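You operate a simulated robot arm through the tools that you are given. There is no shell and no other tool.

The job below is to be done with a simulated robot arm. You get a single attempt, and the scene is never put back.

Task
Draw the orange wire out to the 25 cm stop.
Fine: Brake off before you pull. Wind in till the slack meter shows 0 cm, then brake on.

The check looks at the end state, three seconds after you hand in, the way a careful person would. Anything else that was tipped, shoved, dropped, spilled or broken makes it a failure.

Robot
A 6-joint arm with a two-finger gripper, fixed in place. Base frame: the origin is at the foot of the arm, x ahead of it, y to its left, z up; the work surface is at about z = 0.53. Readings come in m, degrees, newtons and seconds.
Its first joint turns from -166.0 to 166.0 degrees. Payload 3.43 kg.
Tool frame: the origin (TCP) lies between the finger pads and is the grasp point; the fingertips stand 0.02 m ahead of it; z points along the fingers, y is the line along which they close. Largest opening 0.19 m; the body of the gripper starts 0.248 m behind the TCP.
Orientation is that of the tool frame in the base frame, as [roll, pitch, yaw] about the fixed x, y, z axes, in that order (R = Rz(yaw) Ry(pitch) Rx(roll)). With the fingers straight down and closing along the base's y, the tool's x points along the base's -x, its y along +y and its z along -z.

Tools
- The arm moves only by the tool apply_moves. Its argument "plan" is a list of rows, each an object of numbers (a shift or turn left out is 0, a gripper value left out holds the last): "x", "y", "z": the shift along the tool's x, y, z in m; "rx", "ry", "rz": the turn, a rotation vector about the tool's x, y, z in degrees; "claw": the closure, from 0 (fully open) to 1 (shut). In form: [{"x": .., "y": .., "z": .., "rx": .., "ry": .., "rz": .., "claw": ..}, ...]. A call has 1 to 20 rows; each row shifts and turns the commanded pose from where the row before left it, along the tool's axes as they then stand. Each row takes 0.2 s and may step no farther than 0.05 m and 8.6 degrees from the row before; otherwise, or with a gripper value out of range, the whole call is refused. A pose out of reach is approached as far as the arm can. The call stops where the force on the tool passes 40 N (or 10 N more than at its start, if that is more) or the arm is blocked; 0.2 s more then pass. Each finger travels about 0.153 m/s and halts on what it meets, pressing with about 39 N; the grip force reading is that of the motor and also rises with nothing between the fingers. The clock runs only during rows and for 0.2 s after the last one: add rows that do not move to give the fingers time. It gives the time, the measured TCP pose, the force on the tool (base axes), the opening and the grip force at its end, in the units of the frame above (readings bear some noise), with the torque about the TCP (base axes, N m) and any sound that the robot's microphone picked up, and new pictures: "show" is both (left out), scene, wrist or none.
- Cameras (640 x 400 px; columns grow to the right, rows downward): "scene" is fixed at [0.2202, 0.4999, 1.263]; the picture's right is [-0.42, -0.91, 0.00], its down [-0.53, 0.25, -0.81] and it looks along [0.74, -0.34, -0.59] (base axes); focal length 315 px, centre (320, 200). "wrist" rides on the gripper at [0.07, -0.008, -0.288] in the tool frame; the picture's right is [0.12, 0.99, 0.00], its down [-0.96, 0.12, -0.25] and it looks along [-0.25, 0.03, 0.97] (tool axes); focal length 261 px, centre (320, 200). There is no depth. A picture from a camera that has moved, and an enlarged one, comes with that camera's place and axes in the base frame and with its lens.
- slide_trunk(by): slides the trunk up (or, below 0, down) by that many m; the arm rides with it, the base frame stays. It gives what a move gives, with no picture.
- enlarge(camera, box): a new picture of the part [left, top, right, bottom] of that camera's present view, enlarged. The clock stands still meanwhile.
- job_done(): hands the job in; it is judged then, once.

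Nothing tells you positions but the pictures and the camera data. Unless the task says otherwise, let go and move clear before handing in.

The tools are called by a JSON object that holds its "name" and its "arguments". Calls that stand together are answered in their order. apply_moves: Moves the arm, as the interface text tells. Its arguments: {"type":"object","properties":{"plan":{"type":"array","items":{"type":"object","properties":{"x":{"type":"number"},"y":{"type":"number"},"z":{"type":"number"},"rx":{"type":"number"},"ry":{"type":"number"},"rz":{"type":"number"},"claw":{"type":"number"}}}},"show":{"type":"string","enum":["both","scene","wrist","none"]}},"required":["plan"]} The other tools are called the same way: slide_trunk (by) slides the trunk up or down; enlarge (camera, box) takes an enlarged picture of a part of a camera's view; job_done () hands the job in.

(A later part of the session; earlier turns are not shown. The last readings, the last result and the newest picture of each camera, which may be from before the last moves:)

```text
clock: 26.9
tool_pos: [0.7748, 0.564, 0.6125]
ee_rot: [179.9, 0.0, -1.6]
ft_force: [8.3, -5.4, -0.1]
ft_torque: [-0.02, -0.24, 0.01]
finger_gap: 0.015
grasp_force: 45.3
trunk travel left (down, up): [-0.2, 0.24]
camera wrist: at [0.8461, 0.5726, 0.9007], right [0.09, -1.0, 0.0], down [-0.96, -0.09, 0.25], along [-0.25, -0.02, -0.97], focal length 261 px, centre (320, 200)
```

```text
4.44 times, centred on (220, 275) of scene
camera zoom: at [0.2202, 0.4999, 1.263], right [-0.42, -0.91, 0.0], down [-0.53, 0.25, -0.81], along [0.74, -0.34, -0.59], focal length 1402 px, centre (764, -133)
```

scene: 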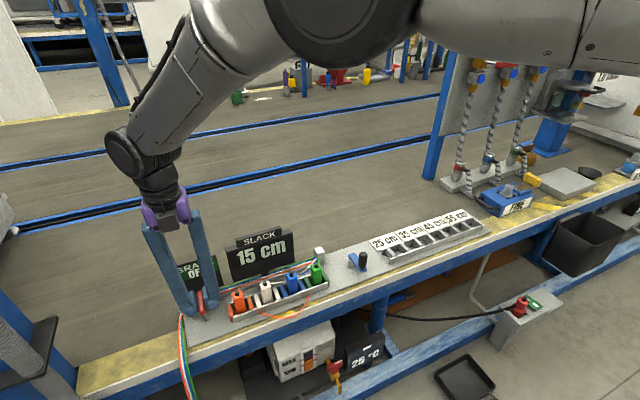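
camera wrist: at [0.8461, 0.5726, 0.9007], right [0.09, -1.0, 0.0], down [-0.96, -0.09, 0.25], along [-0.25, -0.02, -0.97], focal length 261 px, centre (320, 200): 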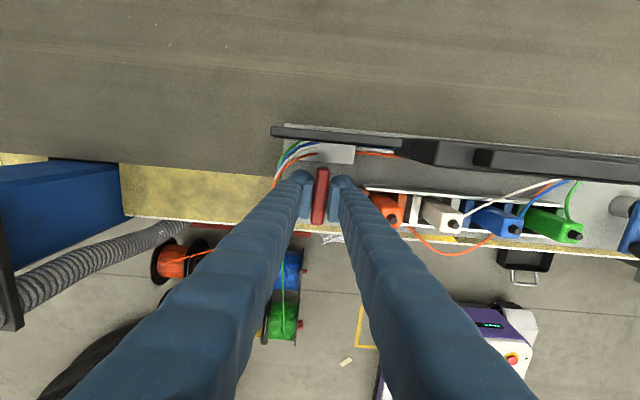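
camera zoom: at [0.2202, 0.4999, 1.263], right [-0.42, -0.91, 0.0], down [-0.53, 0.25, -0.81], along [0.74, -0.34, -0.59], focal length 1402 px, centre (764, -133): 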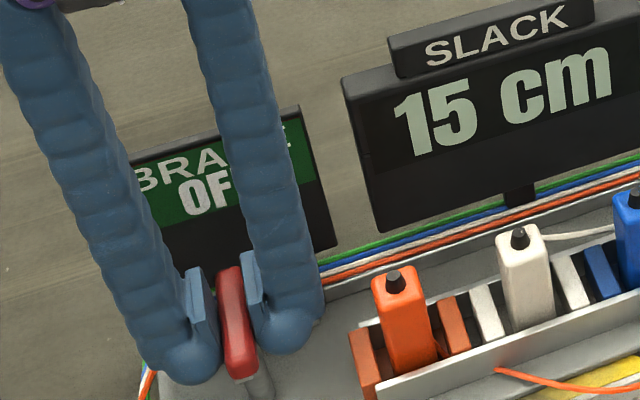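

The brake now reads OFF after a 90° turn. I'll release the handle, rise, and turn the gripper back to look at the orange plug.

{"name": "apply_moves", "arguments": {"plan": [{"claw": 0.82}, {}, {"z": -0.03}, {"z": -0.04}, {"z": -0.04}, {"z": -0.03}, {"rz": 8.5}, {"rz": 8.5}, {"rz": 8.5}, {"rz": 8.5}, {"rz": 8.5}, {"rz": 8.5}, {"rz": 8.5}, {"rz": 8.5}, {"rz": 8.5}, {"rz": 8.5}, {"rz": 3.4}, {}]}}

{"name": "enlarge", "arguments": {"camera": "scene", "box": [148, 230, 292, 320]}}

```text
clock: 30.8
tool_pos: [0.7731, 0.5655, 0.7527]
ee_rot: [-180.0, -0.1, -90.1]
ft_force: [0.2, 0.2, 0.5]
ft_torque: [0.03, 0.0, 0.02]
finger_gap: 0.0341
grasp_force: 0.0
trunk travel left (down, up): [-0.2, 0.24]
camera wrist: at [0.7826, 0.4965, 1.0407], right [-0.99, -0.12, 0.0], down [-0.11, 0.96, 0.25], along [-0.03, 0.24, -0.97], focal length 261 px, centre (320, 200)
```

scene: 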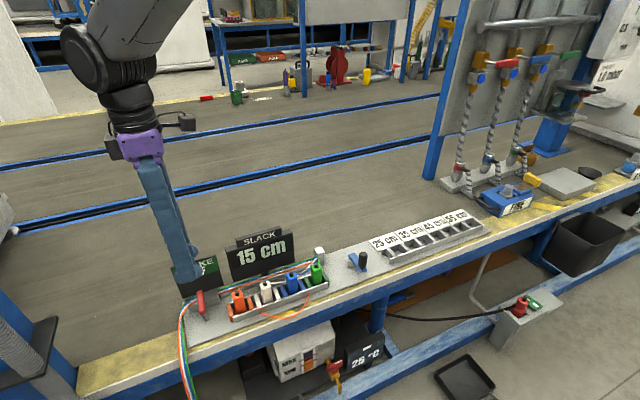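
wrist: 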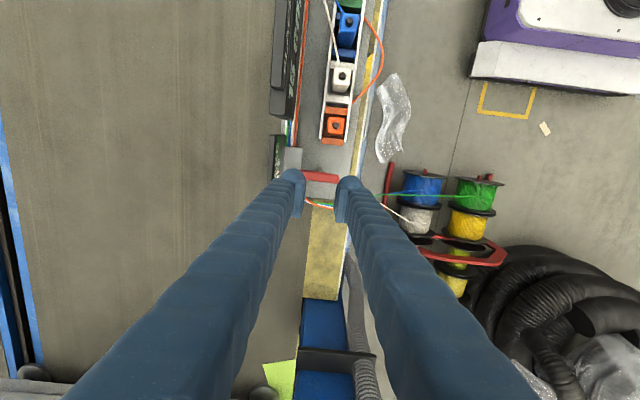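

```text
4.44 times, centred on (220, 275) of scene
camera zoom: at [0.2202, 0.4999, 1.263], right [-0.42, -0.91, 0.0], down [-0.53, 0.25, -0.81], along [0.74, -0.34, -0.59], focal length 1402 px, centre (764, -133)
```

zoom: 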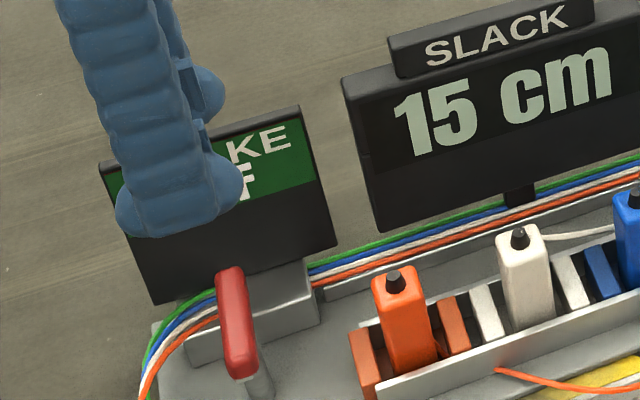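

Brake reads OFF and the handle is free. Next I'll move above the orange plug at about (0.758, 0.480) and check alignment.

{"name": "apply_moves", "arguments": {"plan": [{"x": 0.043, "y": 0.008, "claw": 0.72}, {"x": 0.042, "y": 0.007}, {"z": 0.03}, {}]}}

{"name": "enlarge", "arguments": {"camera": "wrist", "box": [240, 130, 400, 230]}}

{"name": "enlarge", "arguments": {"camera": "scene", "box": [180, 220, 324, 310]}}

```text
clock: 31.8
tool_pos: [0.7596, 0.4825, 0.7208]
ee_rot: [-180.0, -0.1, -90.0]
ft_force: [0.3, -0.1, 0.2]
ft_torque: [-0.1, 0.03, 0.0]
finger_gap: 0.053
grasp_force: 0.0
trunk travel left (down, up): [-0.2, 0.24]
camera wrist: at [0.7683, 0.4134, 1.0091], right [-0.99, -0.12, 0.0], down [-0.12, 0.96, 0.25], along [-0.03, 0.24, -0.97], focal length 261 px, centre (320, 200)
```

scene: 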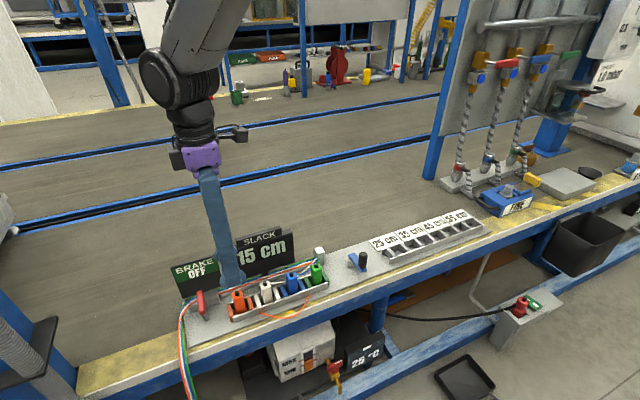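
wrist: 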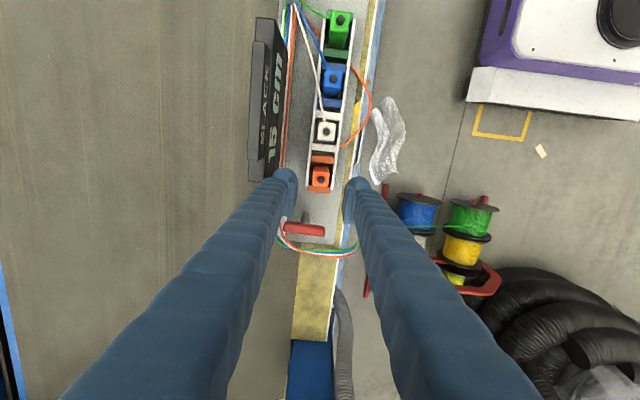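

```text
4.00 times, centred on (320, 180) of wrist
camera zoom: at [0.7683, 0.4134, 1.0091], right [-0.99, -0.12, 0.0], down [-0.12, 0.96, 0.25], along [-0.03, 0.24, -0.97], focal length 1043 px, centre (320, 280)
```

zoom: 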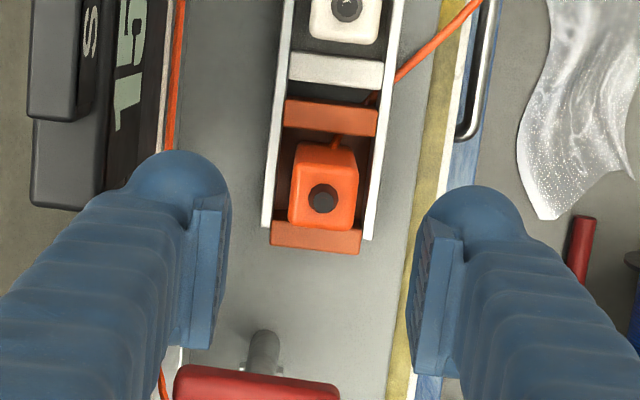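

```text
4.44 times, centred on (252, 265) of scene
camera zoom: at [0.2202, 0.4999, 1.263], right [-0.42, -0.91, 0.0], down [-0.53, 0.25, -0.81], along [0.74, -0.34, -0.59], focal length 1402 px, centre (622, -89)
```

zoom: 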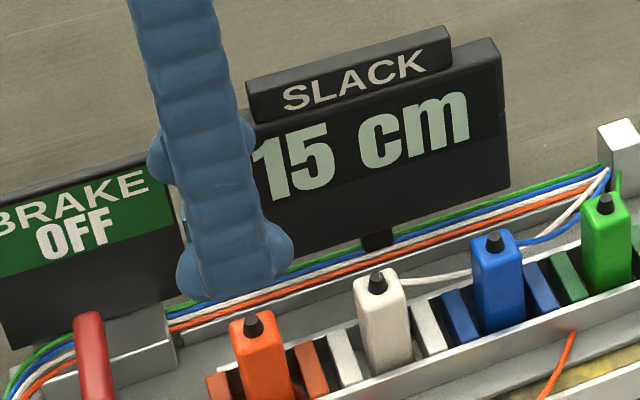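

The plug is directly under the tool, within about 1 mm. I'll descend so the tips stay above the cheeks (tip about z = 0.588).

{"name": "apply_moves", "arguments": {"plan": [{"x": 0.001, "y": 0.001, "z": 0.03}, {"z": 0.03}, {"z": 0.03}, {"z": 0.022}, {}]}}

{"name": "enlarge", "arguments": {"camera": "wrist", "box": [240, 130, 400, 230]}}

{"name": "enlarge", "arguments": {"camera": "scene", "box": [190, 240, 318, 320]}}

```text
clock: 33.0
tool_pos: [0.7579, 0.4811, 0.6106]
ee_rot: [-180.0, -0.2, -90.0]
ft_force: [0.7, 0.1, 0.0]
ft_torque: [-0.03, 0.01, 0.01]
finger_gap: 0.0536
grasp_force: 0.0
trunk travel left (down, up): [-0.2, 0.24]
camera wrist: at [0.7671, 0.4119, 0.8982], right [-0.99, -0.12, 0.0], down [-0.11, 0.96, 0.25], along [-0.03, 0.24, -0.97], focal length 261 px, centre (320, 200)
```

scene: 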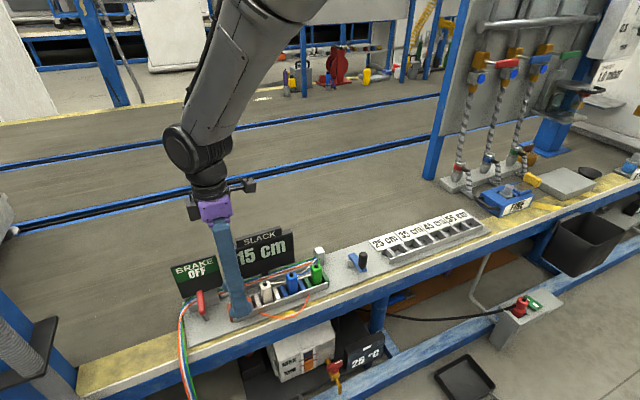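
wrist: 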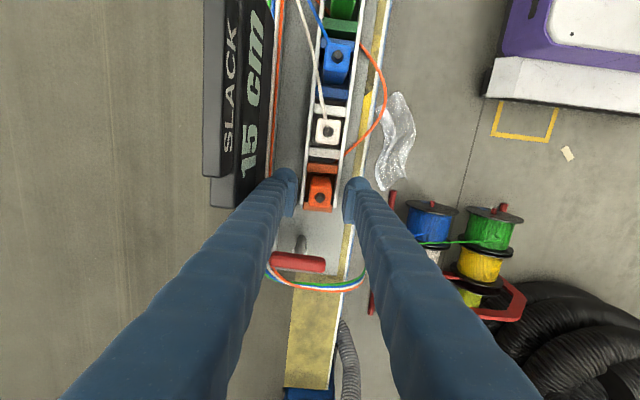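

```text
4.00 times, centred on (320, 180) of wrist
camera zoom: at [0.7671, 0.4119, 0.8982], right [-0.99, -0.12, 0.0], down [-0.11, 0.96, 0.25], along [-0.03, 0.24, -0.97], focal length 1043 px, centre (320, 280)
```

zoom: 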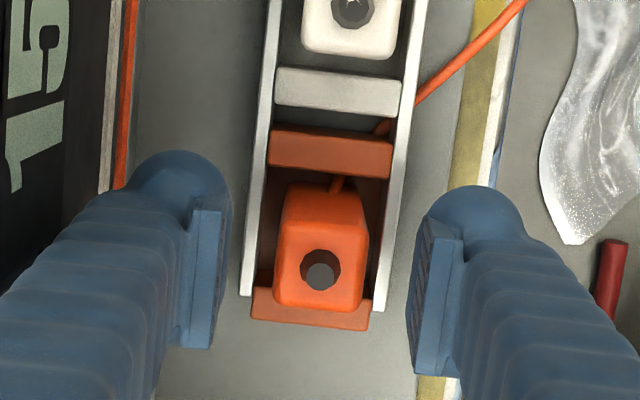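

```text
5.00 times, centred on (254, 280) of scene
camera zoom: at [0.2202, 0.4999, 1.263], right [-0.42, -0.91, 0.0], down [-0.53, 0.25, -0.81], along [0.74, -0.34, -0.59], focal length 1577 px, centre (650, -200)
```

zoom: 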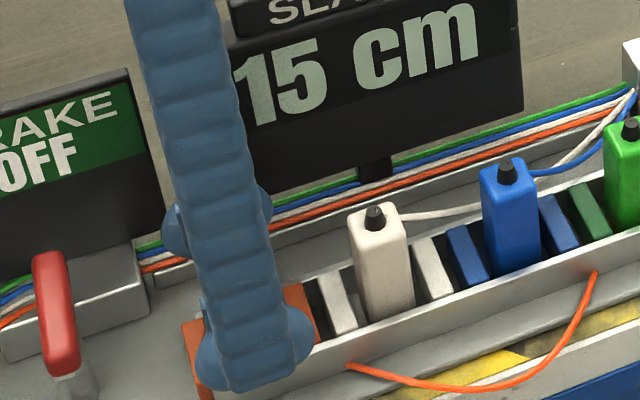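

There's room to go a little lower, since the cheeks and rails top out near z = 0.57. I'll lower 10 mm, then close on the plug.

{"name": "apply_moves", "arguments": {"plan": [{"x": -0.001, "z": 0.005}, {"z": 0.005}, {"claw": 0.8}, {"claw": 0.87}, {"claw": 0.95}, {"claw": 1.0}, {}, {}]}}

{"name": "enlarge", "arguments": {"camera": "wrist", "box": [240, 130, 400, 230]}}

```text
clock: 34.8
tool_pos: [0.7568, 0.4799, 0.5995]
ee_rot: [180.0, -0.1, -90.0]
ft_force: [0.1, 0.0, -1.0]
ft_torque: [0.01, -0.02, 0.03]
finger_gap: 0.0243
grasp_force: 39.3
trunk travel left (down, up): [-0.2, 0.24]
camera wrist: at [0.7668, 0.4118, 0.888], right [-0.99, -0.12, 0.0], down [-0.11, 0.96, 0.25], along [-0.03, 0.24, -0.97], focal length 261 px, centre (320, 200)
```

scene: 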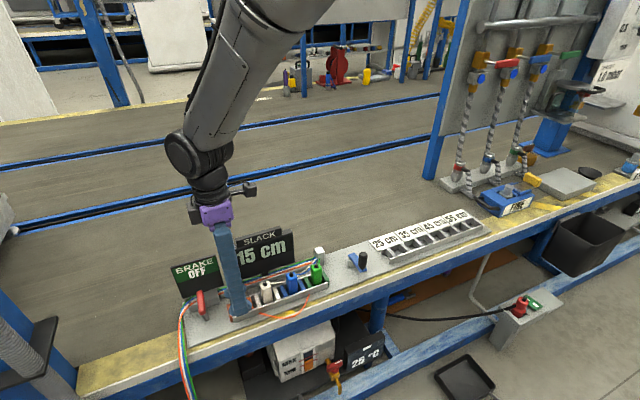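
wrist: 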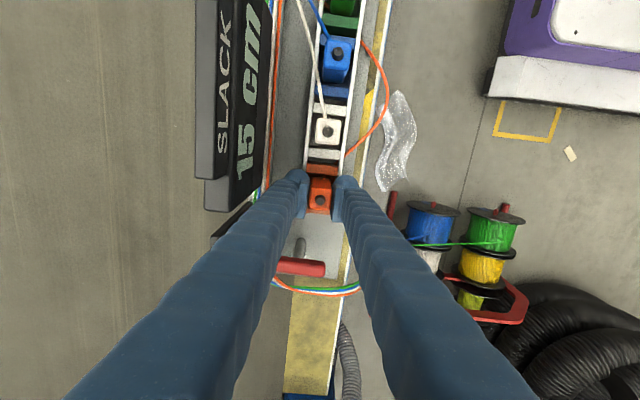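

```text
4.00 times, centred on (320, 180) of wrist
camera zoom: at [0.7668, 0.4118, 0.888], right [-0.99, -0.12, 0.0], down [-0.11, 0.96, 0.25], along [-0.03, 0.24, -0.97], focal length 1043 px, centre (320, 280)
```

zoom: 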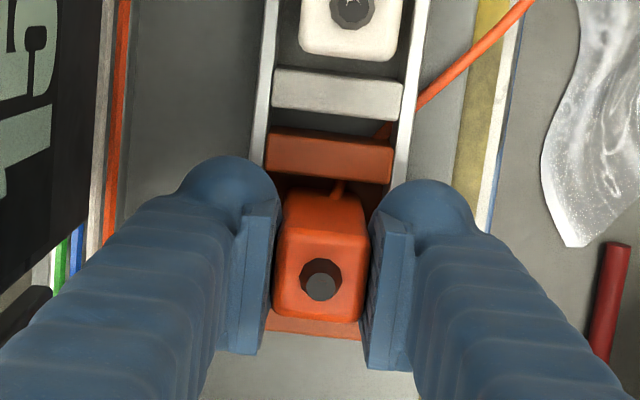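

The plug is held (gap 24 mm). I'll lift it straight up and check it comes cleanly.

{"name": "apply_moves", "arguments": {"plan": [{"z": -0.01}, {"z": -0.02}, {"z": -0.03}, {"z": -0.03}, {"z": -0.03}, {}]}}

{"name": "enlarge", "arguments": {"camera": "scene", "box": [180, 210, 340, 310]}}

```text
clock: 36.1
tool_pos: [0.7562, 0.4808, 0.7205]
ee_rot: [-180.0, -0.1, -90.0]
ft_force: [-0.3, -0.4, -0.5]
ft_torque: [-0.01, -0.04, 0.02]
finger_gap: 0.0243
grasp_force: 38.9
trunk travel left (down, up): [-0.2, 0.24]
camera wrist: at [0.7654, 0.4119, 1.0095], right [-0.99, -0.12, 0.0], down [-0.11, 0.96, 0.25], along [-0.03, 0.24, -0.97], focal length 261 px, centre (320, 200)
```

scene: 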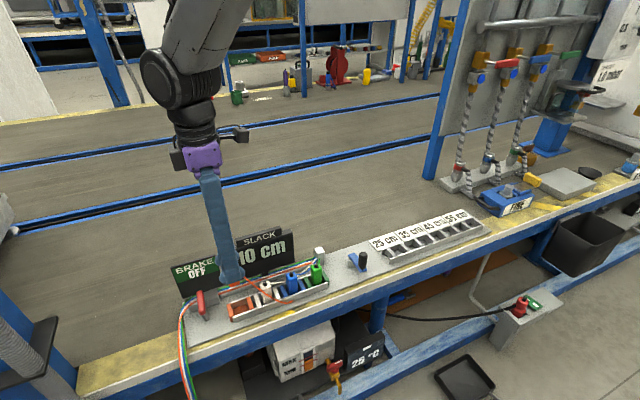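
wrist: 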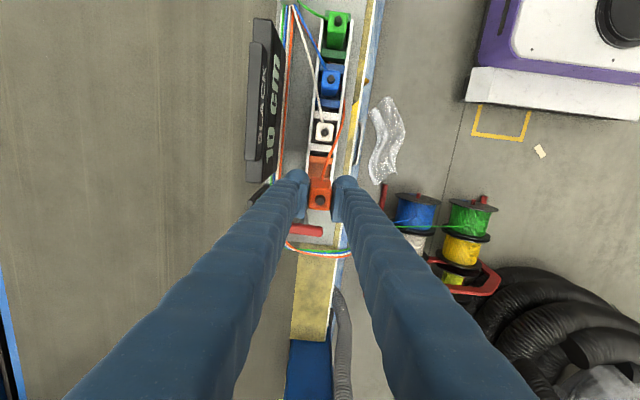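

```text
4.00 times, centred on (260, 260) of scene
camera zoom: at [0.2202, 0.4999, 1.263], right [-0.42, -0.91, 0.0], down [-0.53, 0.25, -0.81], along [0.74, -0.34, -0.59], focal length 1262 px, centre (560, -40)
```

zoom: 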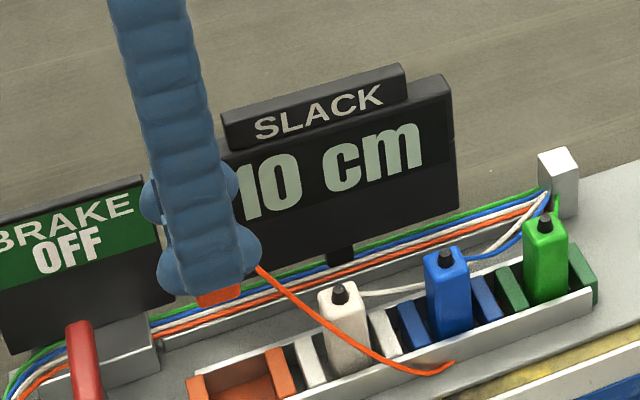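

It lifted cleanly and the slack meter now reads 10 cm. I'll carry it over the other plugs toward the 25 cm cell.

{"name": "apply_moves", "arguments": {"plan": [{"x": 0.02}, {"x": 0.035}, {"x": 0.04}, {"x": 0.04}, {"x": 0.04}, {"x": 0.04}, {"x": 0.04}, {"x": 0.04}, {"x": 0.04}, {"x": 0.04}, {"x": 0.04}, {"x": 0.03}, {"x": 0.02}, {}]}}

{"name": "enlarge", "arguments": {"camera": "scene", "box": [220, 190, 412, 310]}}

{"name": "enlarge", "arguments": {"camera": "wrist", "box": [240, 130, 400, 230]}}

```text
clock: 39.1
tool_pos: [0.7598, 0.0164, 0.7216]
ee_rot: [180.0, 0.0, -90.0]
ft_force: [-0.1, 0.9, -0.4]
ft_torque: [0.04, 0.02, 0.0]
finger_gap: 0.0246
grasp_force: 38.5
trunk travel left (down, up): [-0.2, 0.24]
camera wrist: at [0.768, -0.0518, 1.0091], right [-0.99, -0.12, 0.0], down [-0.11, 0.96, 0.25], along [-0.03, 0.24, -0.97], focal length 261 px, centre (320, 200)
```

scene: 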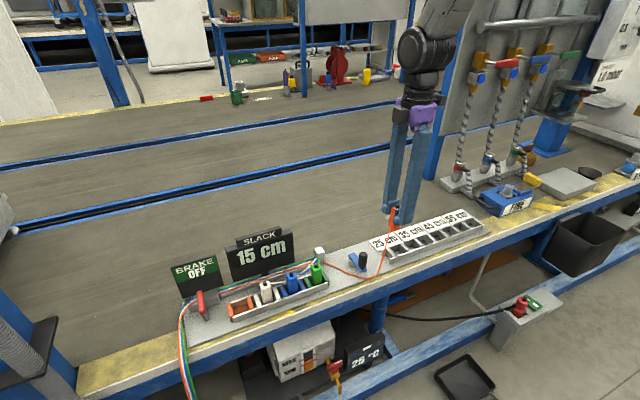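
wrist: 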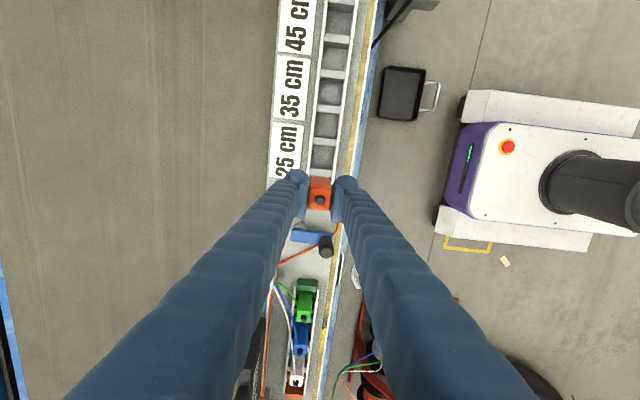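

```text
3.33 times, centred on (316, 250) of scene
camera zoom: at [0.2202, 0.4999, 1.263], right [-0.42, -0.91, 0.0], down [-0.53, 0.25, -0.81], along [0.74, -0.34, -0.59], focal length 1051 px, centre (333, 33)
```

zoom: 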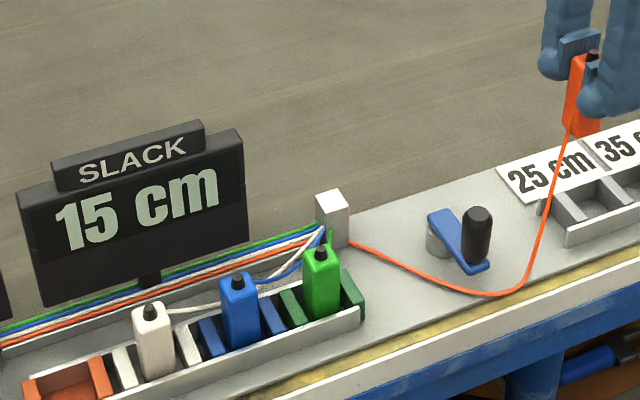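

```text
4.00 times, centred on (320, 180) of wrist
camera zoom: at [0.768, -0.0518, 1.0091], right [-0.99, -0.12, 0.0], down [-0.11, 0.96, 0.25], along [-0.03, 0.24, -0.97], focal length 1043 px, centre (320, 280)
```

zoom: 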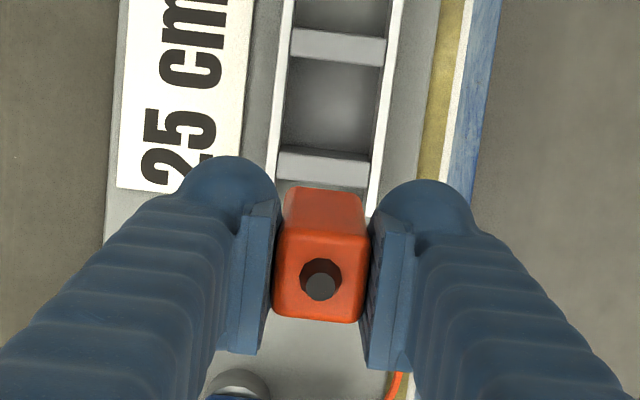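

The plug is above the ladder and slack reads 15 cm. I put the 25 cm cell's centre near (0.7585, -0.015), so I'll move over it, lower partway and check.

{"name": "apply_moves", "arguments": {"plan": [{"x": 0.016, "y": 0.0012}, {"x": 0.015}, {"z": 0.02}, {"z": 0.02}, {}]}}

{"name": "enlarge", "arguments": {"camera": "wrist", "box": [240, 130, 400, 230]}}

{"name": "enlarge", "arguments": {"camera": "scene", "box": [340, 170, 484, 270]}}

```text
clock: 40.4
tool_pos: [0.7566, -0.0153, 0.6814]
ee_rot: [179.9, -0.1, -90.0]
ft_force: [0.6, 0.0, -0.7]
ft_torque: [0.0, 0.02, -0.01]
finger_gap: 0.0243
grasp_force: 38.9
trunk travel left (down, up): [-0.2, 0.24]
camera wrist: at [0.7652, -0.0839, 0.9695], right [-0.99, -0.12, 0.0], down [-0.11, 0.96, 0.25], along [-0.03, 0.24, -0.97], focal length 261 px, centre (320, 200)
```

scene: 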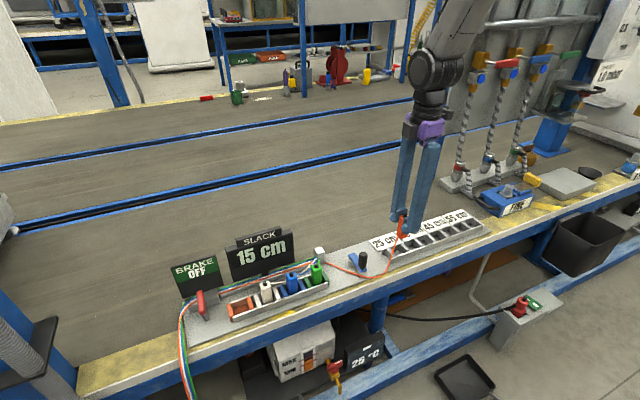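
wrist: 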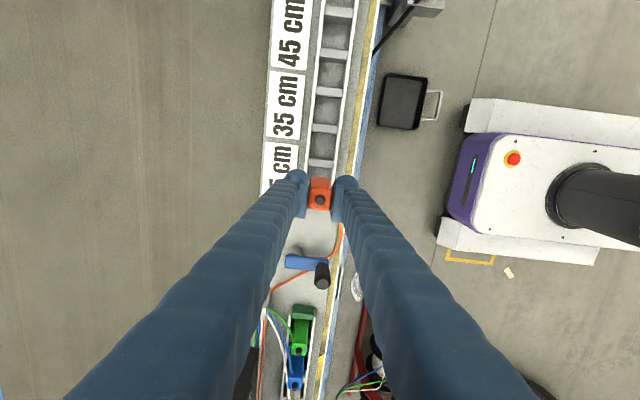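

```text
4.00 times, centred on (320, 180) of wrist
camera zoom: at [0.7652, -0.0839, 0.9695], right [-0.99, -0.12, 0.0], down [-0.11, 0.96, 0.25], along [-0.03, 0.24, -0.97], focal length 1043 px, centre (320, 280)
```

zoom: 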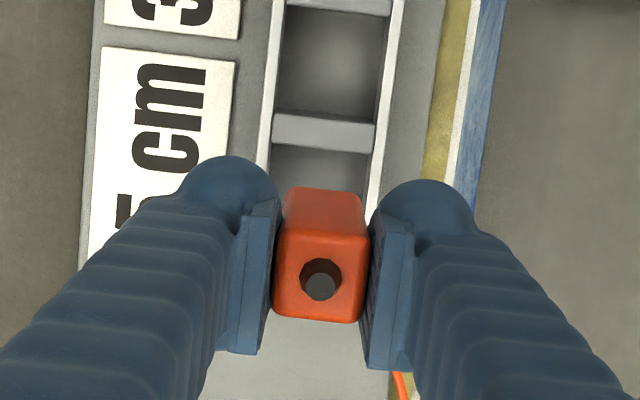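

```text
4.00 times, centred on (412, 220) of scene
camera zoom: at [0.2202, 0.4999, 1.263], right [-0.42, -0.91, 0.0], down [-0.53, 0.25, -0.81], along [0.74, -0.34, -0.59], focal length 1262 px, centre (-48, 120)
```

zoom: 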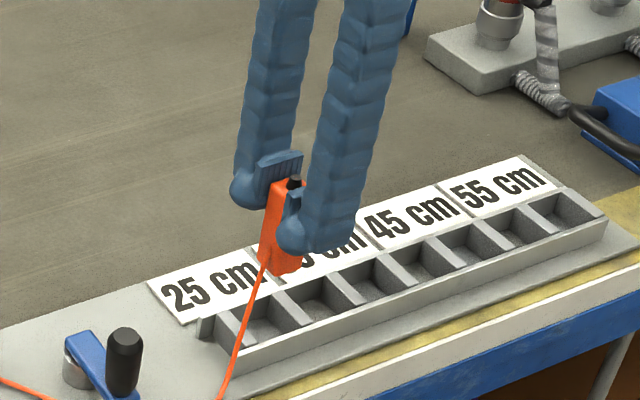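

It's aligned within about 1 mm. I'll nudge 1 mm in +x and lower the plug into the 25 cm cell, slowing toward the end.

{"name": "apply_moves", "arguments": {"plan": [{"y": -0.0008, "z": 0.02}, {"z": 0.02}, {"z": 0.015}, {"z": 0.01}, {"z": 0.008}, {"z": 0.004}, {}]}}

{"name": "enlarge", "arguments": {"camera": "scene", "box": [340, 180, 468, 270]}}

{"name": "enlarge", "arguments": {"camera": "wrist", "box": [240, 130, 400, 230]}}

```text
clock: 42.0
tool_pos: [0.7557, -0.0154, 0.6022]
ee_rot: [179.9, -0.1, -89.9]
ft_force: [1.2, 0.9, -0.6]
ft_torque: [0.0, 0.0, 0.01]
finger_gap: 0.0242
grasp_force: 39.1
trunk travel left (down, up): [-0.2, 0.24]
camera wrist: at [0.766, -0.0842, 0.8917], right [-0.99, -0.12, 0.0], down [-0.11, 0.96, 0.25], along [-0.03, 0.24, -0.97], focal length 261 px, centre (320, 200)
```

scene: 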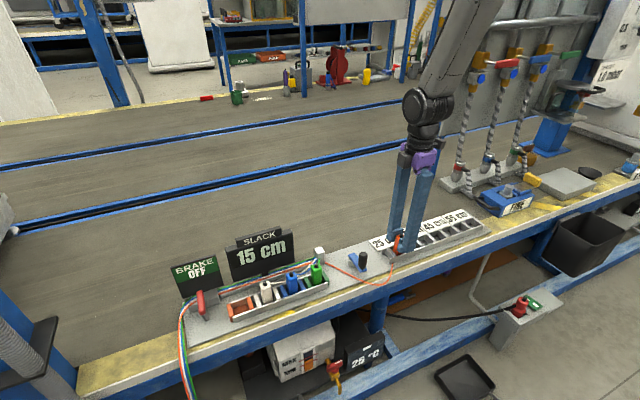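
wrist: 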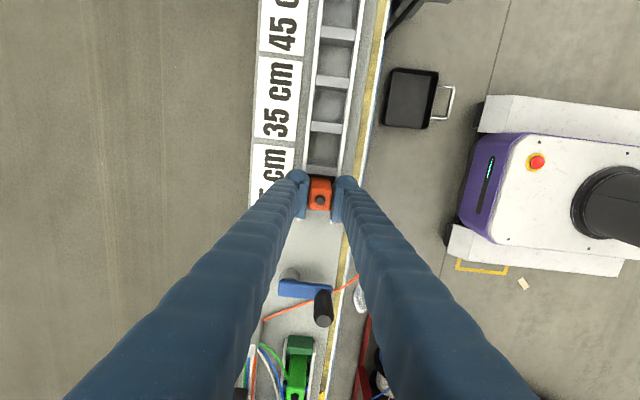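

```text
4.44 times, centred on (404, 225) of scene
camera zoom: at [0.2202, 0.4999, 1.263], right [-0.42, -0.91, 0.0], down [-0.53, 0.25, -0.81], along [0.74, -0.34, -0.59], focal length 1402 px, centre (-53, 89)
```

zoom: 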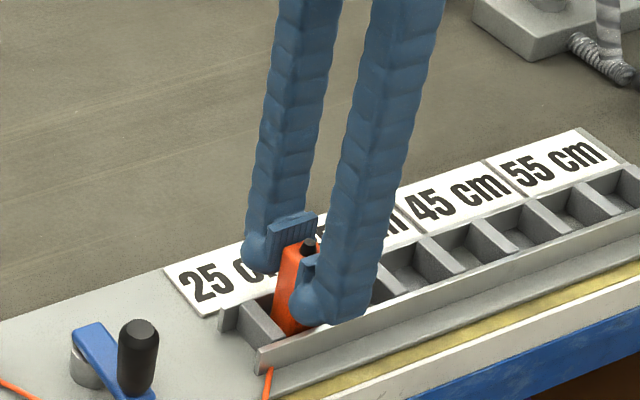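

```text
4.00 times, centred on (320, 180) of wrist
camera zoom: at [0.766, -0.0842, 0.8917], right [-0.99, -0.12, 0.0], down [-0.11, 0.96, 0.25], along [-0.03, 0.24, -0.97], focal length 1043 px, centre (320, 280)
```

zoom: 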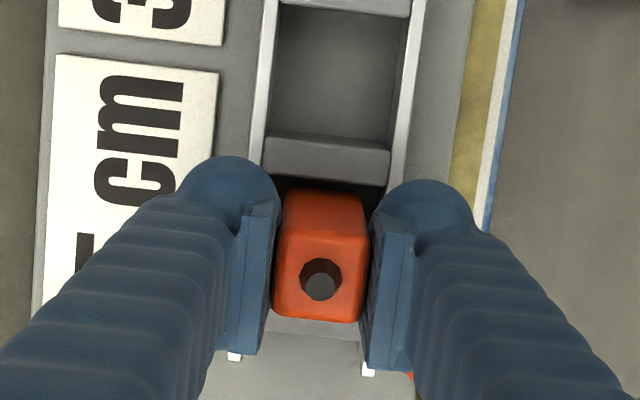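

The plug is sitting in the 25 cm cell with no side force. I'll lower the last few millimetres, release, and rise.

{"name": "apply_moves", "arguments": {"plan": [{"z": 0.002}, {"z": 0.001}, {}, {"claw": 0.85}, {"claw": 0.72}, {}, {"z": -0.02}, {"z": -0.04}, {"z": -0.04}, {"z": -0.04}, {}]}}

{"name": "enlarge", "arguments": {"camera": "scene", "box": [220, 190, 444, 320]}}

{"name": "enlarge", "arguments": {"camera": "wrist", "box": [240, 130, 400, 230]}}

```text
clock: 44.4
tool_pos: [0.7566, -0.0155, 0.7399]
ee_rot: [179.9, -0.1, -90.0]
ft_force: [-0.1, 0.4, 0.2]
ft_torque: [0.0, 0.01, -0.02]
finger_gap: 0.0532
grasp_force: 0.0
trunk travel left (down, up): [-0.2, 0.24]
camera wrist: at [0.7664, -0.0845, 1.0284], right [-0.99, -0.12, 0.0], down [-0.11, 0.96, 0.25], along [-0.03, 0.24, -0.97], focal length 261 px, centre (320, 200)
```

scene: 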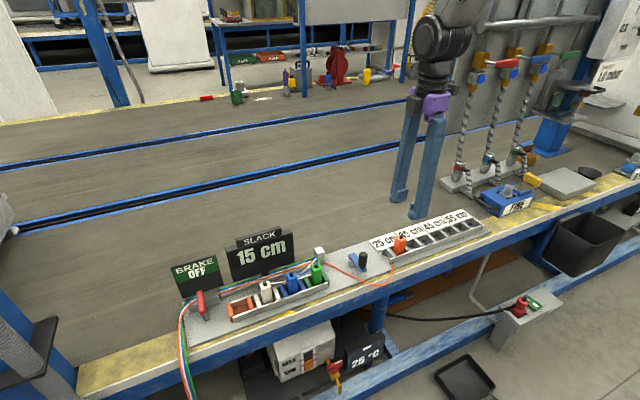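
wrist: 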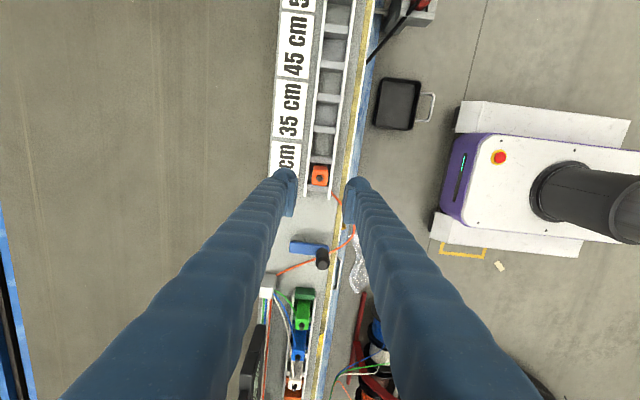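

```text
2.86 times, centred on (332, 255) of scene
camera zoom: at [0.2202, 0.4999, 1.263], right [-0.42, -0.91, 0.0], down [-0.53, 0.25, -0.81], along [0.74, -0.34, -0.59], focal length 901 px, centre (286, 43)
```

zoom: 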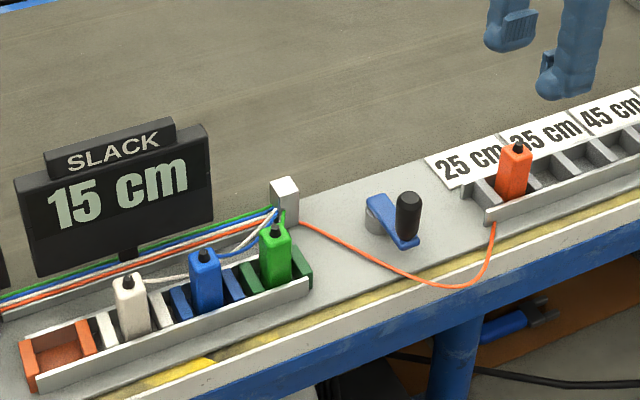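

```text
4.00 times, centred on (320, 180) of wrist
camera zoom: at [0.7664, -0.0845, 1.0284], right [-0.99, -0.12, 0.0], down [-0.11, 0.96, 0.25], along [-0.03, 0.24, -0.97], focal length 1043 px, centre (320, 280)
```

zoom: 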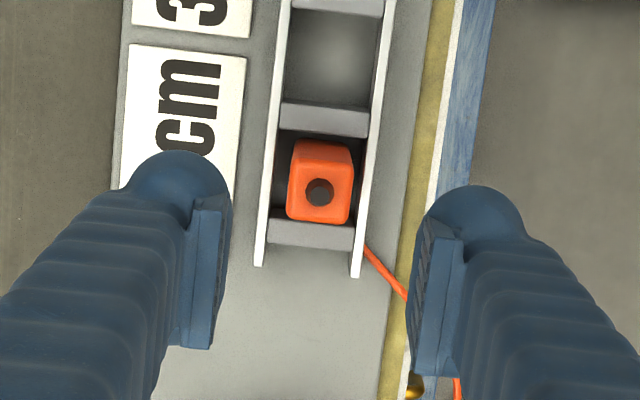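

The orange plug is seated in the 25 cm cell. Slack is 15 cm with the brake off, so I'll go above the crank to locate its hub and knob.

{"name": "apply_moves", "arguments": {"plan": [{"x": -0.045}, {"x": -0.045}, {"x": -0.04}, {}]}}

{"name": "enlarge", "arguments": {"camera": "wrist", "box": [240, 120, 400, 220]}}

{"name": "enlarge", "arguments": {"camera": "scene", "box": [310, 220, 406, 280]}}

```text
clock: 45.4
tool_pos: [0.7587, 0.1164, 0.7423]
ee_rot: [-180.0, -0.2, -90.1]
ft_force: [-0.2, -0.5, 0.0]
ft_torque: [-0.1, -0.03, -0.01]
finger_gap: 0.0535
grasp_force: 0.0
trunk travel left (down, up): [-0.2, 0.24]
camera wrist: at [0.7666, 0.0469, 1.031], right [-0.99, -0.12, 0.0], down [-0.11, 0.96, 0.25], along [-0.03, 0.24, -0.97], focal length 261 px, centre (320, 200)
```

scene: 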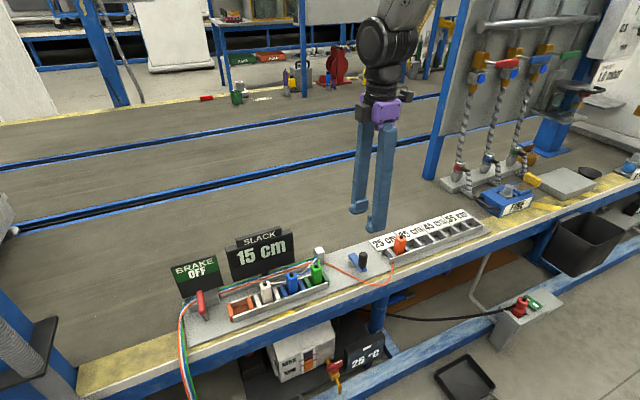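
wrist: 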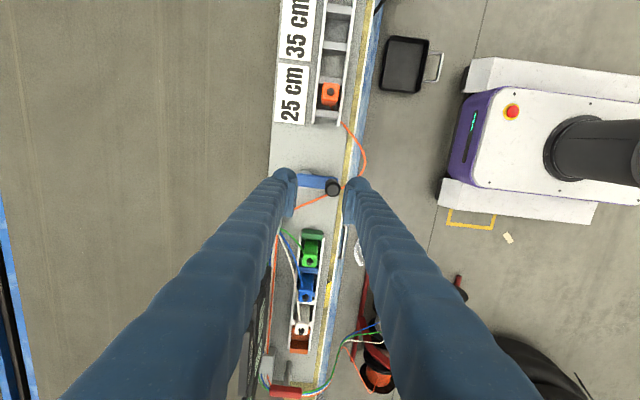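

```text
4.00 times, centred on (320, 170) of wrist
camera zoom: at [0.7666, 0.0469, 1.031], right [-0.99, -0.12, 0.0], down [-0.11, 0.96, 0.25], along [-0.03, 0.24, -0.97], focal length 1043 px, centre (320, 320)
```

zoom: 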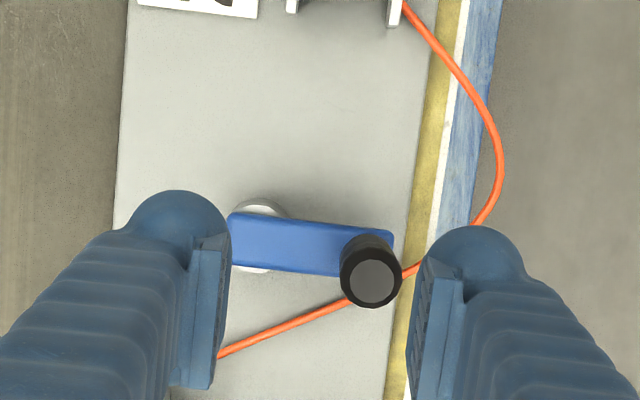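

```text
6.67 times, centred on (358, 250) of scene
camera zoom: at [0.2202, 0.4999, 1.263], right [-0.42, -0.91, 0.0], down [-0.53, 0.25, -0.81], along [0.74, -0.34, -0.59], focal length 2103 px, centre (67, -133)
```

zoom: 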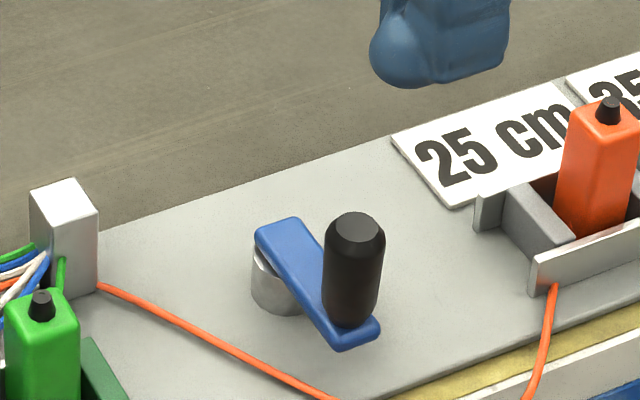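

The crank's hub is near (0.785, 0.129), with the upright black knob at (0.737, 0.130) and its top near z = 0.625. I'll descend with the fingers straddling the knob.

{"name": "apply_moves", "arguments": {"plan": [{"x": -0.0135, "y": 0.021}, {"z": 0.04}, {"z": 0.03}, {}], "show": "wrist"}}

{"name": "enlarge", "arguments": {"camera": "wrist", "box": [240, 130, 400, 230]}}

```text
clock: 46.4
tool_pos: [0.7339, 0.13, 0.6699]
ee_rot: [-180.0, -0.2, -90.1]
ft_force: [-0.8, 0.4, 0.1]
ft_torque: [-0.01, -0.02, 0.02]
finger_gap: 0.0533
grasp_force: 0.0
trunk travel left (down, up): [-0.2, 0.24]
camera wrist: at [0.7432, 0.0592, 0.9597], right [-0.99, -0.12, 0.0], down [-0.11, 0.96, 0.25], along [-0.03, 0.24, -0.97], focal length 261 px, centre (320, 200)
```

wrist: 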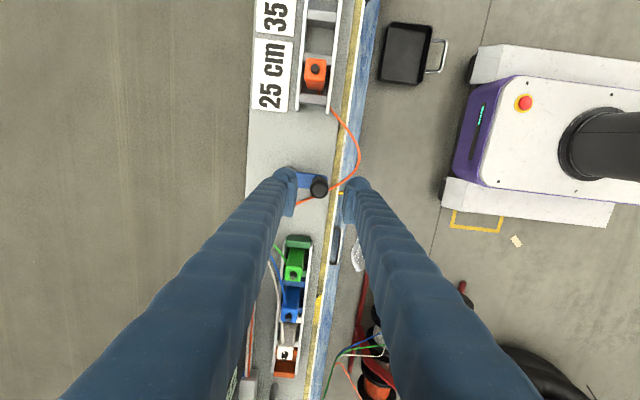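

```text
4.00 times, centred on (320, 180) of wrist
camera zoom: at [0.7432, 0.0592, 0.9597], right [-0.99, -0.12, 0.0], down [-0.11, 0.96, 0.25], along [-0.03, 0.24, -0.97], focal length 1043 px, centre (320, 280)
```

zoom: 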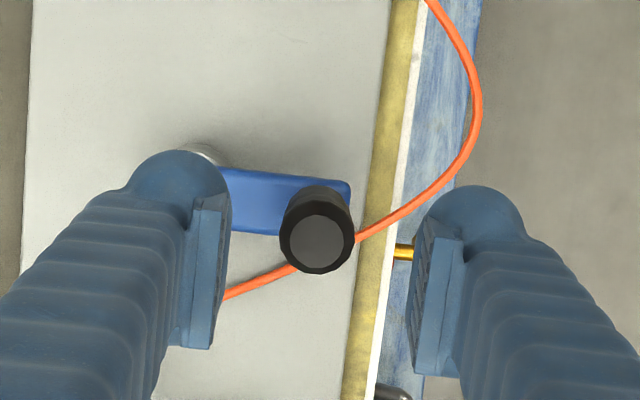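

{"name": "apply_moves", "arguments": {"plan": [{"x": -0.003, "y": -0.001}, {"z": 0.03}, {"z": 0.026}, {"claw": 0.8}, {"claw": 0.87}, {"claw": 0.95}, {"claw": 1.0}, {}, {}]}}

{"name": "enlarge", "arguments": {"camera": "wrist", "box": [240, 130, 400, 230]}}

{"name": "enlarge", "arguments": {"camera": "scene", "box": [230, 200, 422, 320]}}

```text
clock: 48.4
tool_pos: [0.7349, 0.1308, 0.6156]
ee_rot: [179.9, -0.1, -90.0]
ft_force: [-11.4, -0.4, -4.2]
ft_torque: [0.02, 0.09, -0.01]
finger_gap: 0.0225
grasp_force: 45.1
trunk travel left (down, up): [-0.2, 0.24]
camera wrist: at [0.7447, 0.0622, 0.9042], right [-0.99, -0.12, 0.0], down [-0.11, 0.96, 0.25], along [-0.03, 0.24, -0.97], focal length 261 px, centre (320, 200)
```

scene: 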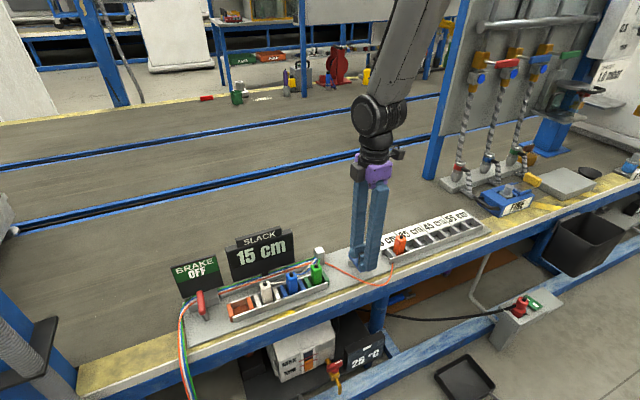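
wrist: 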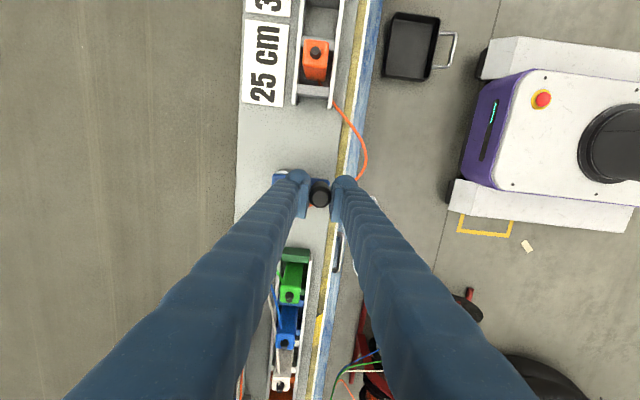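

```text
4.00 times, centred on (320, 180) of wrist
camera zoom: at [0.7447, 0.0622, 0.9042], right [-0.99, -0.12, 0.0], down [-0.11, 0.96, 0.25], along [-0.03, 0.24, -0.97], focal length 1043 px, centre (320, 280)
```

zoom: 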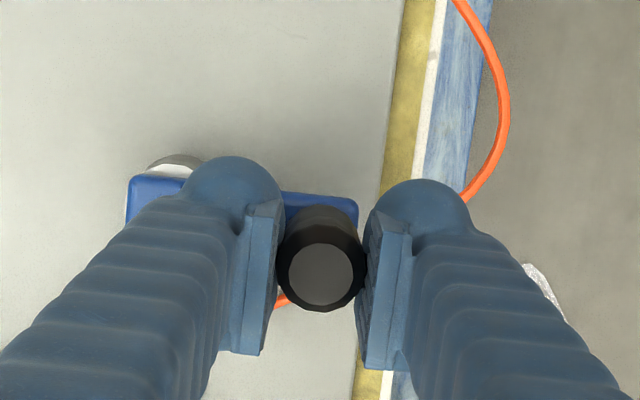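

```text
3.33 times, centred on (326, 260) of scene
camera zoom: at [0.2202, 0.4999, 1.263], right [-0.42, -0.91, 0.0], down [-0.53, 0.25, -0.81], along [0.74, -0.34, -0.59], focal length 1051 px, centre (300, 0)
```

zoom: 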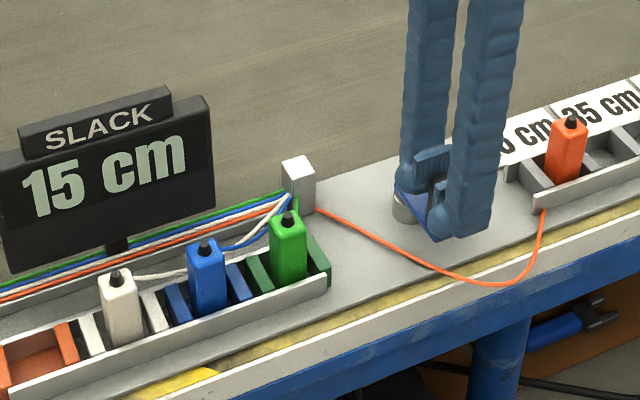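

The knob is gripped (22 mm). I'll relieve the side load, then test-turn clockwise by 30° and see how the slack meter responds.

{"name": "apply_moves", "arguments": {"plan": [{"y": 0.002}, {"x": -0.0085, "y": -0.0007}, {"x": -0.0083, "y": -0.0022}, {"x": -0.0077, "y": -0.0036}, {}], "show": "scene"}}

{"name": "enlarge", "arguments": {"camera": "scene", "box": [230, 200, 422, 320]}}

```text
clock: 49.5
tool_pos: [0.7393, 0.1568, 0.6163]
ee_rot: [180.0, -0.1, -90.0]
ft_force: [-16.6, 1.2, 2.5]
ft_torque: [-0.05, 0.18, -0.34]
finger_gap: 0.0228
grasp_force: 44.9
trunk travel left (down, up): [-0.2, 0.24]
```

scene: 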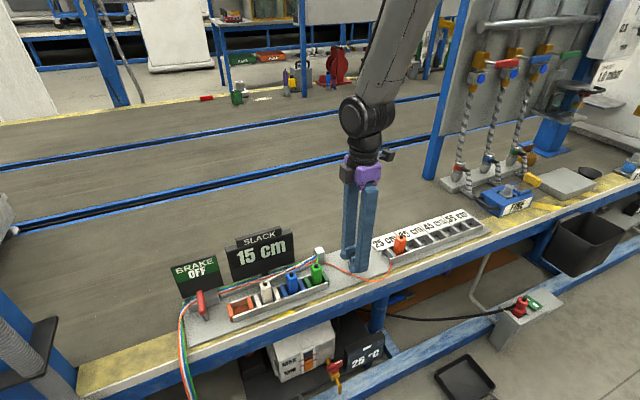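

```text
3.33 times, centred on (326, 260) of scene
camera zoom: at [0.2202, 0.4999, 1.263], right [-0.42, -0.91, 0.0], down [-0.53, 0.25, -0.81], along [0.74, -0.34, -0.59], focal length 1051 px, centre (300, 0)
```

zoom: 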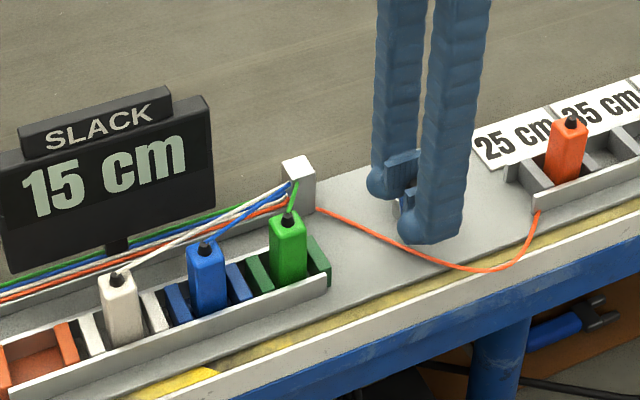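

Turning clockwise shrank the orange loop, so that's the wind-in direction. The other wires also look straighter, so I'll look closely before continuing.

{"name": "enlarge", "arguments": {"camera": "scene", "box": [220, 230, 332, 300]}}

{"name": "enlarge", "arguments": {"camera": "scene", "box": [310, 220, 422, 290]}}

```text
5.71 times, centred on (276, 265) of scene
camera zoom: at [0.2202, 0.4999, 1.263], right [-0.42, -0.91, 0.0], down [-0.53, 0.25, -0.81], along [0.74, -0.34, -0.59], focal length 1802 px, centre (571, -171)
```

zoom: 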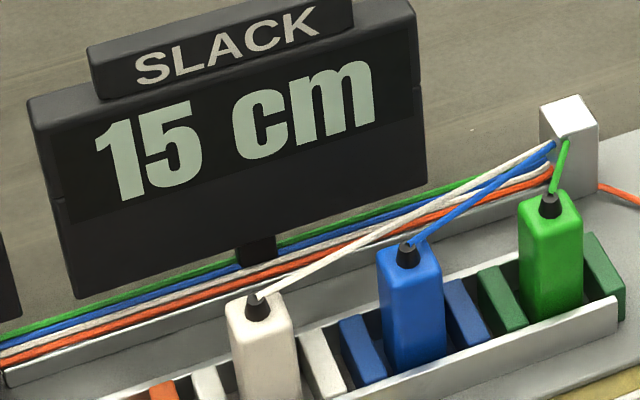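

```text
5.71 times, centred on (366, 255) of scene
camera zoom: at [0.2202, 0.4999, 1.263], right [-0.42, -0.91, 0.0], down [-0.53, 0.25, -0.81], along [0.74, -0.34, -0.59], focal length 1802 px, centre (57, -114)
```

zoom: 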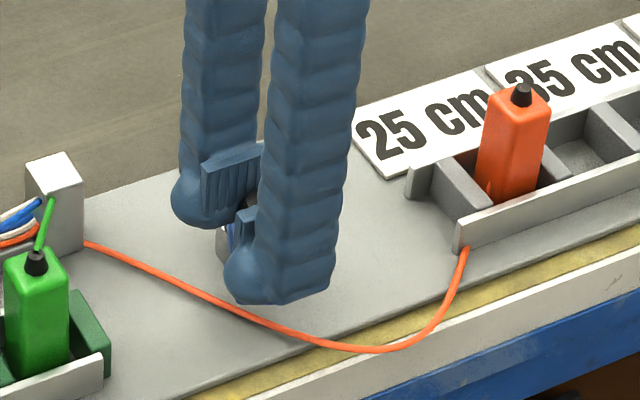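

Winding takes up slack on all the wires and the other plugs stay put. I'll relieve the side load and continue clockwise in small steps.

{"name": "apply_moves", "arguments": {"plan": [{"y": 0.002}, {}], "show": "none"}}

```text
clock: 50.1
tool_pos: [0.7393, 0.1577, 0.6159]
ee_rot: [-179.9, 0.0, -90.0]
ft_force: [-8.1, 8.2, 2.9]
ft_torque: [0.12, 0.06, 0.09]
finger_gap: 0.0227
grasp_force: 45.1
trunk travel left (down, up): [-0.2, 0.24]
```

{"name": "apply_moves", "arguments": {"plan": [{"x": -0.0079, "y": -0.0037}, {"x": -0.0062, "y": -0.0062}, {"x": -0.005, "y": -0.0071}, {}], "show": "scene"}}

{"name": "enlarge", "arguments": {"camera": "scene", "box": [220, 200, 412, 320]}}

```text
clock: 51.1
tool_pos: [0.7517, 0.1758, 0.6153]
ee_rot: [179.7, -0.2, -90.1]
ft_force: [-5.8, 3.3, 11.3]
ft_torque: [0.56, 0.3, -0.14]
finger_gap: 0.0227
grasp_force: 45.1
trunk travel left (down, up): [-0.2, 0.24]
stopped in row 4: the force on the tool passed its limit at 41 N (the readings are from after the stop); the commanded pose is now the measured one
```

scene: 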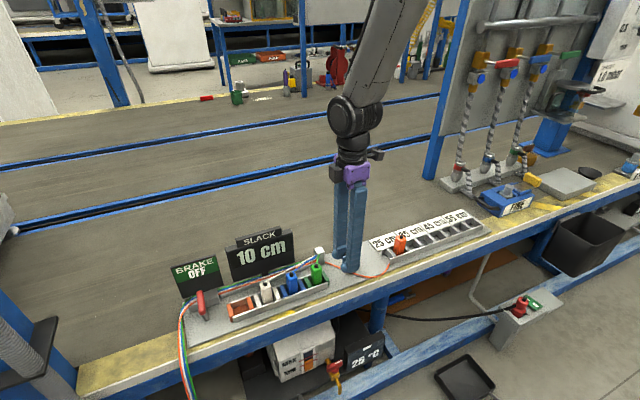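

```text
3.33 times, centred on (316, 260) of scene
camera zoom: at [0.2202, 0.4999, 1.263], right [-0.42, -0.91, 0.0], down [-0.53, 0.25, -0.81], along [0.74, -0.34, -0.59], focal length 1051 px, centre (333, 0)
```

zoom: 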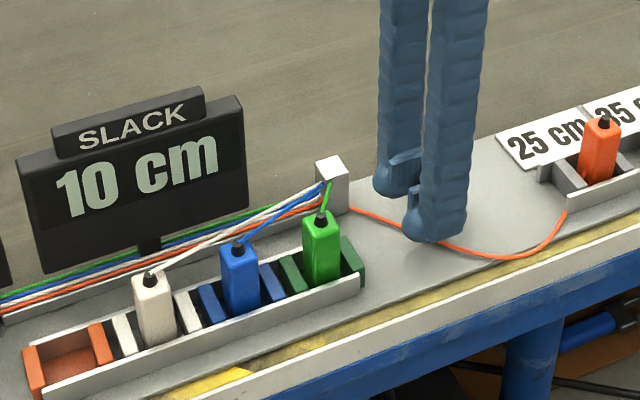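

The meter dropped to 10 cm, so clockwise winds in, and the call stopped on a brief radial load of 41 N. The neighbouring plugs are unmoved, so I'll continue with short arcs.

{"name": "apply_moves", "arguments": {"plan": [{"x": -0.0022, "y": -0.004}, {"x": -0.0021, "y": -0.004}, {}], "show": "none"}}

```text
clock: 51.9
tool_pos: [0.7583, 0.1817, 0.6147]
ee_rot: [179.7, -0.3, -90.0]
ft_force: [-23.6, 23.0, 9.3]
ft_torque: [0.07, 0.18, -0.62]
finger_gap: 0.0225
grasp_force: 45.1
trunk travel left (down, up): [-0.2, 0.24]
```

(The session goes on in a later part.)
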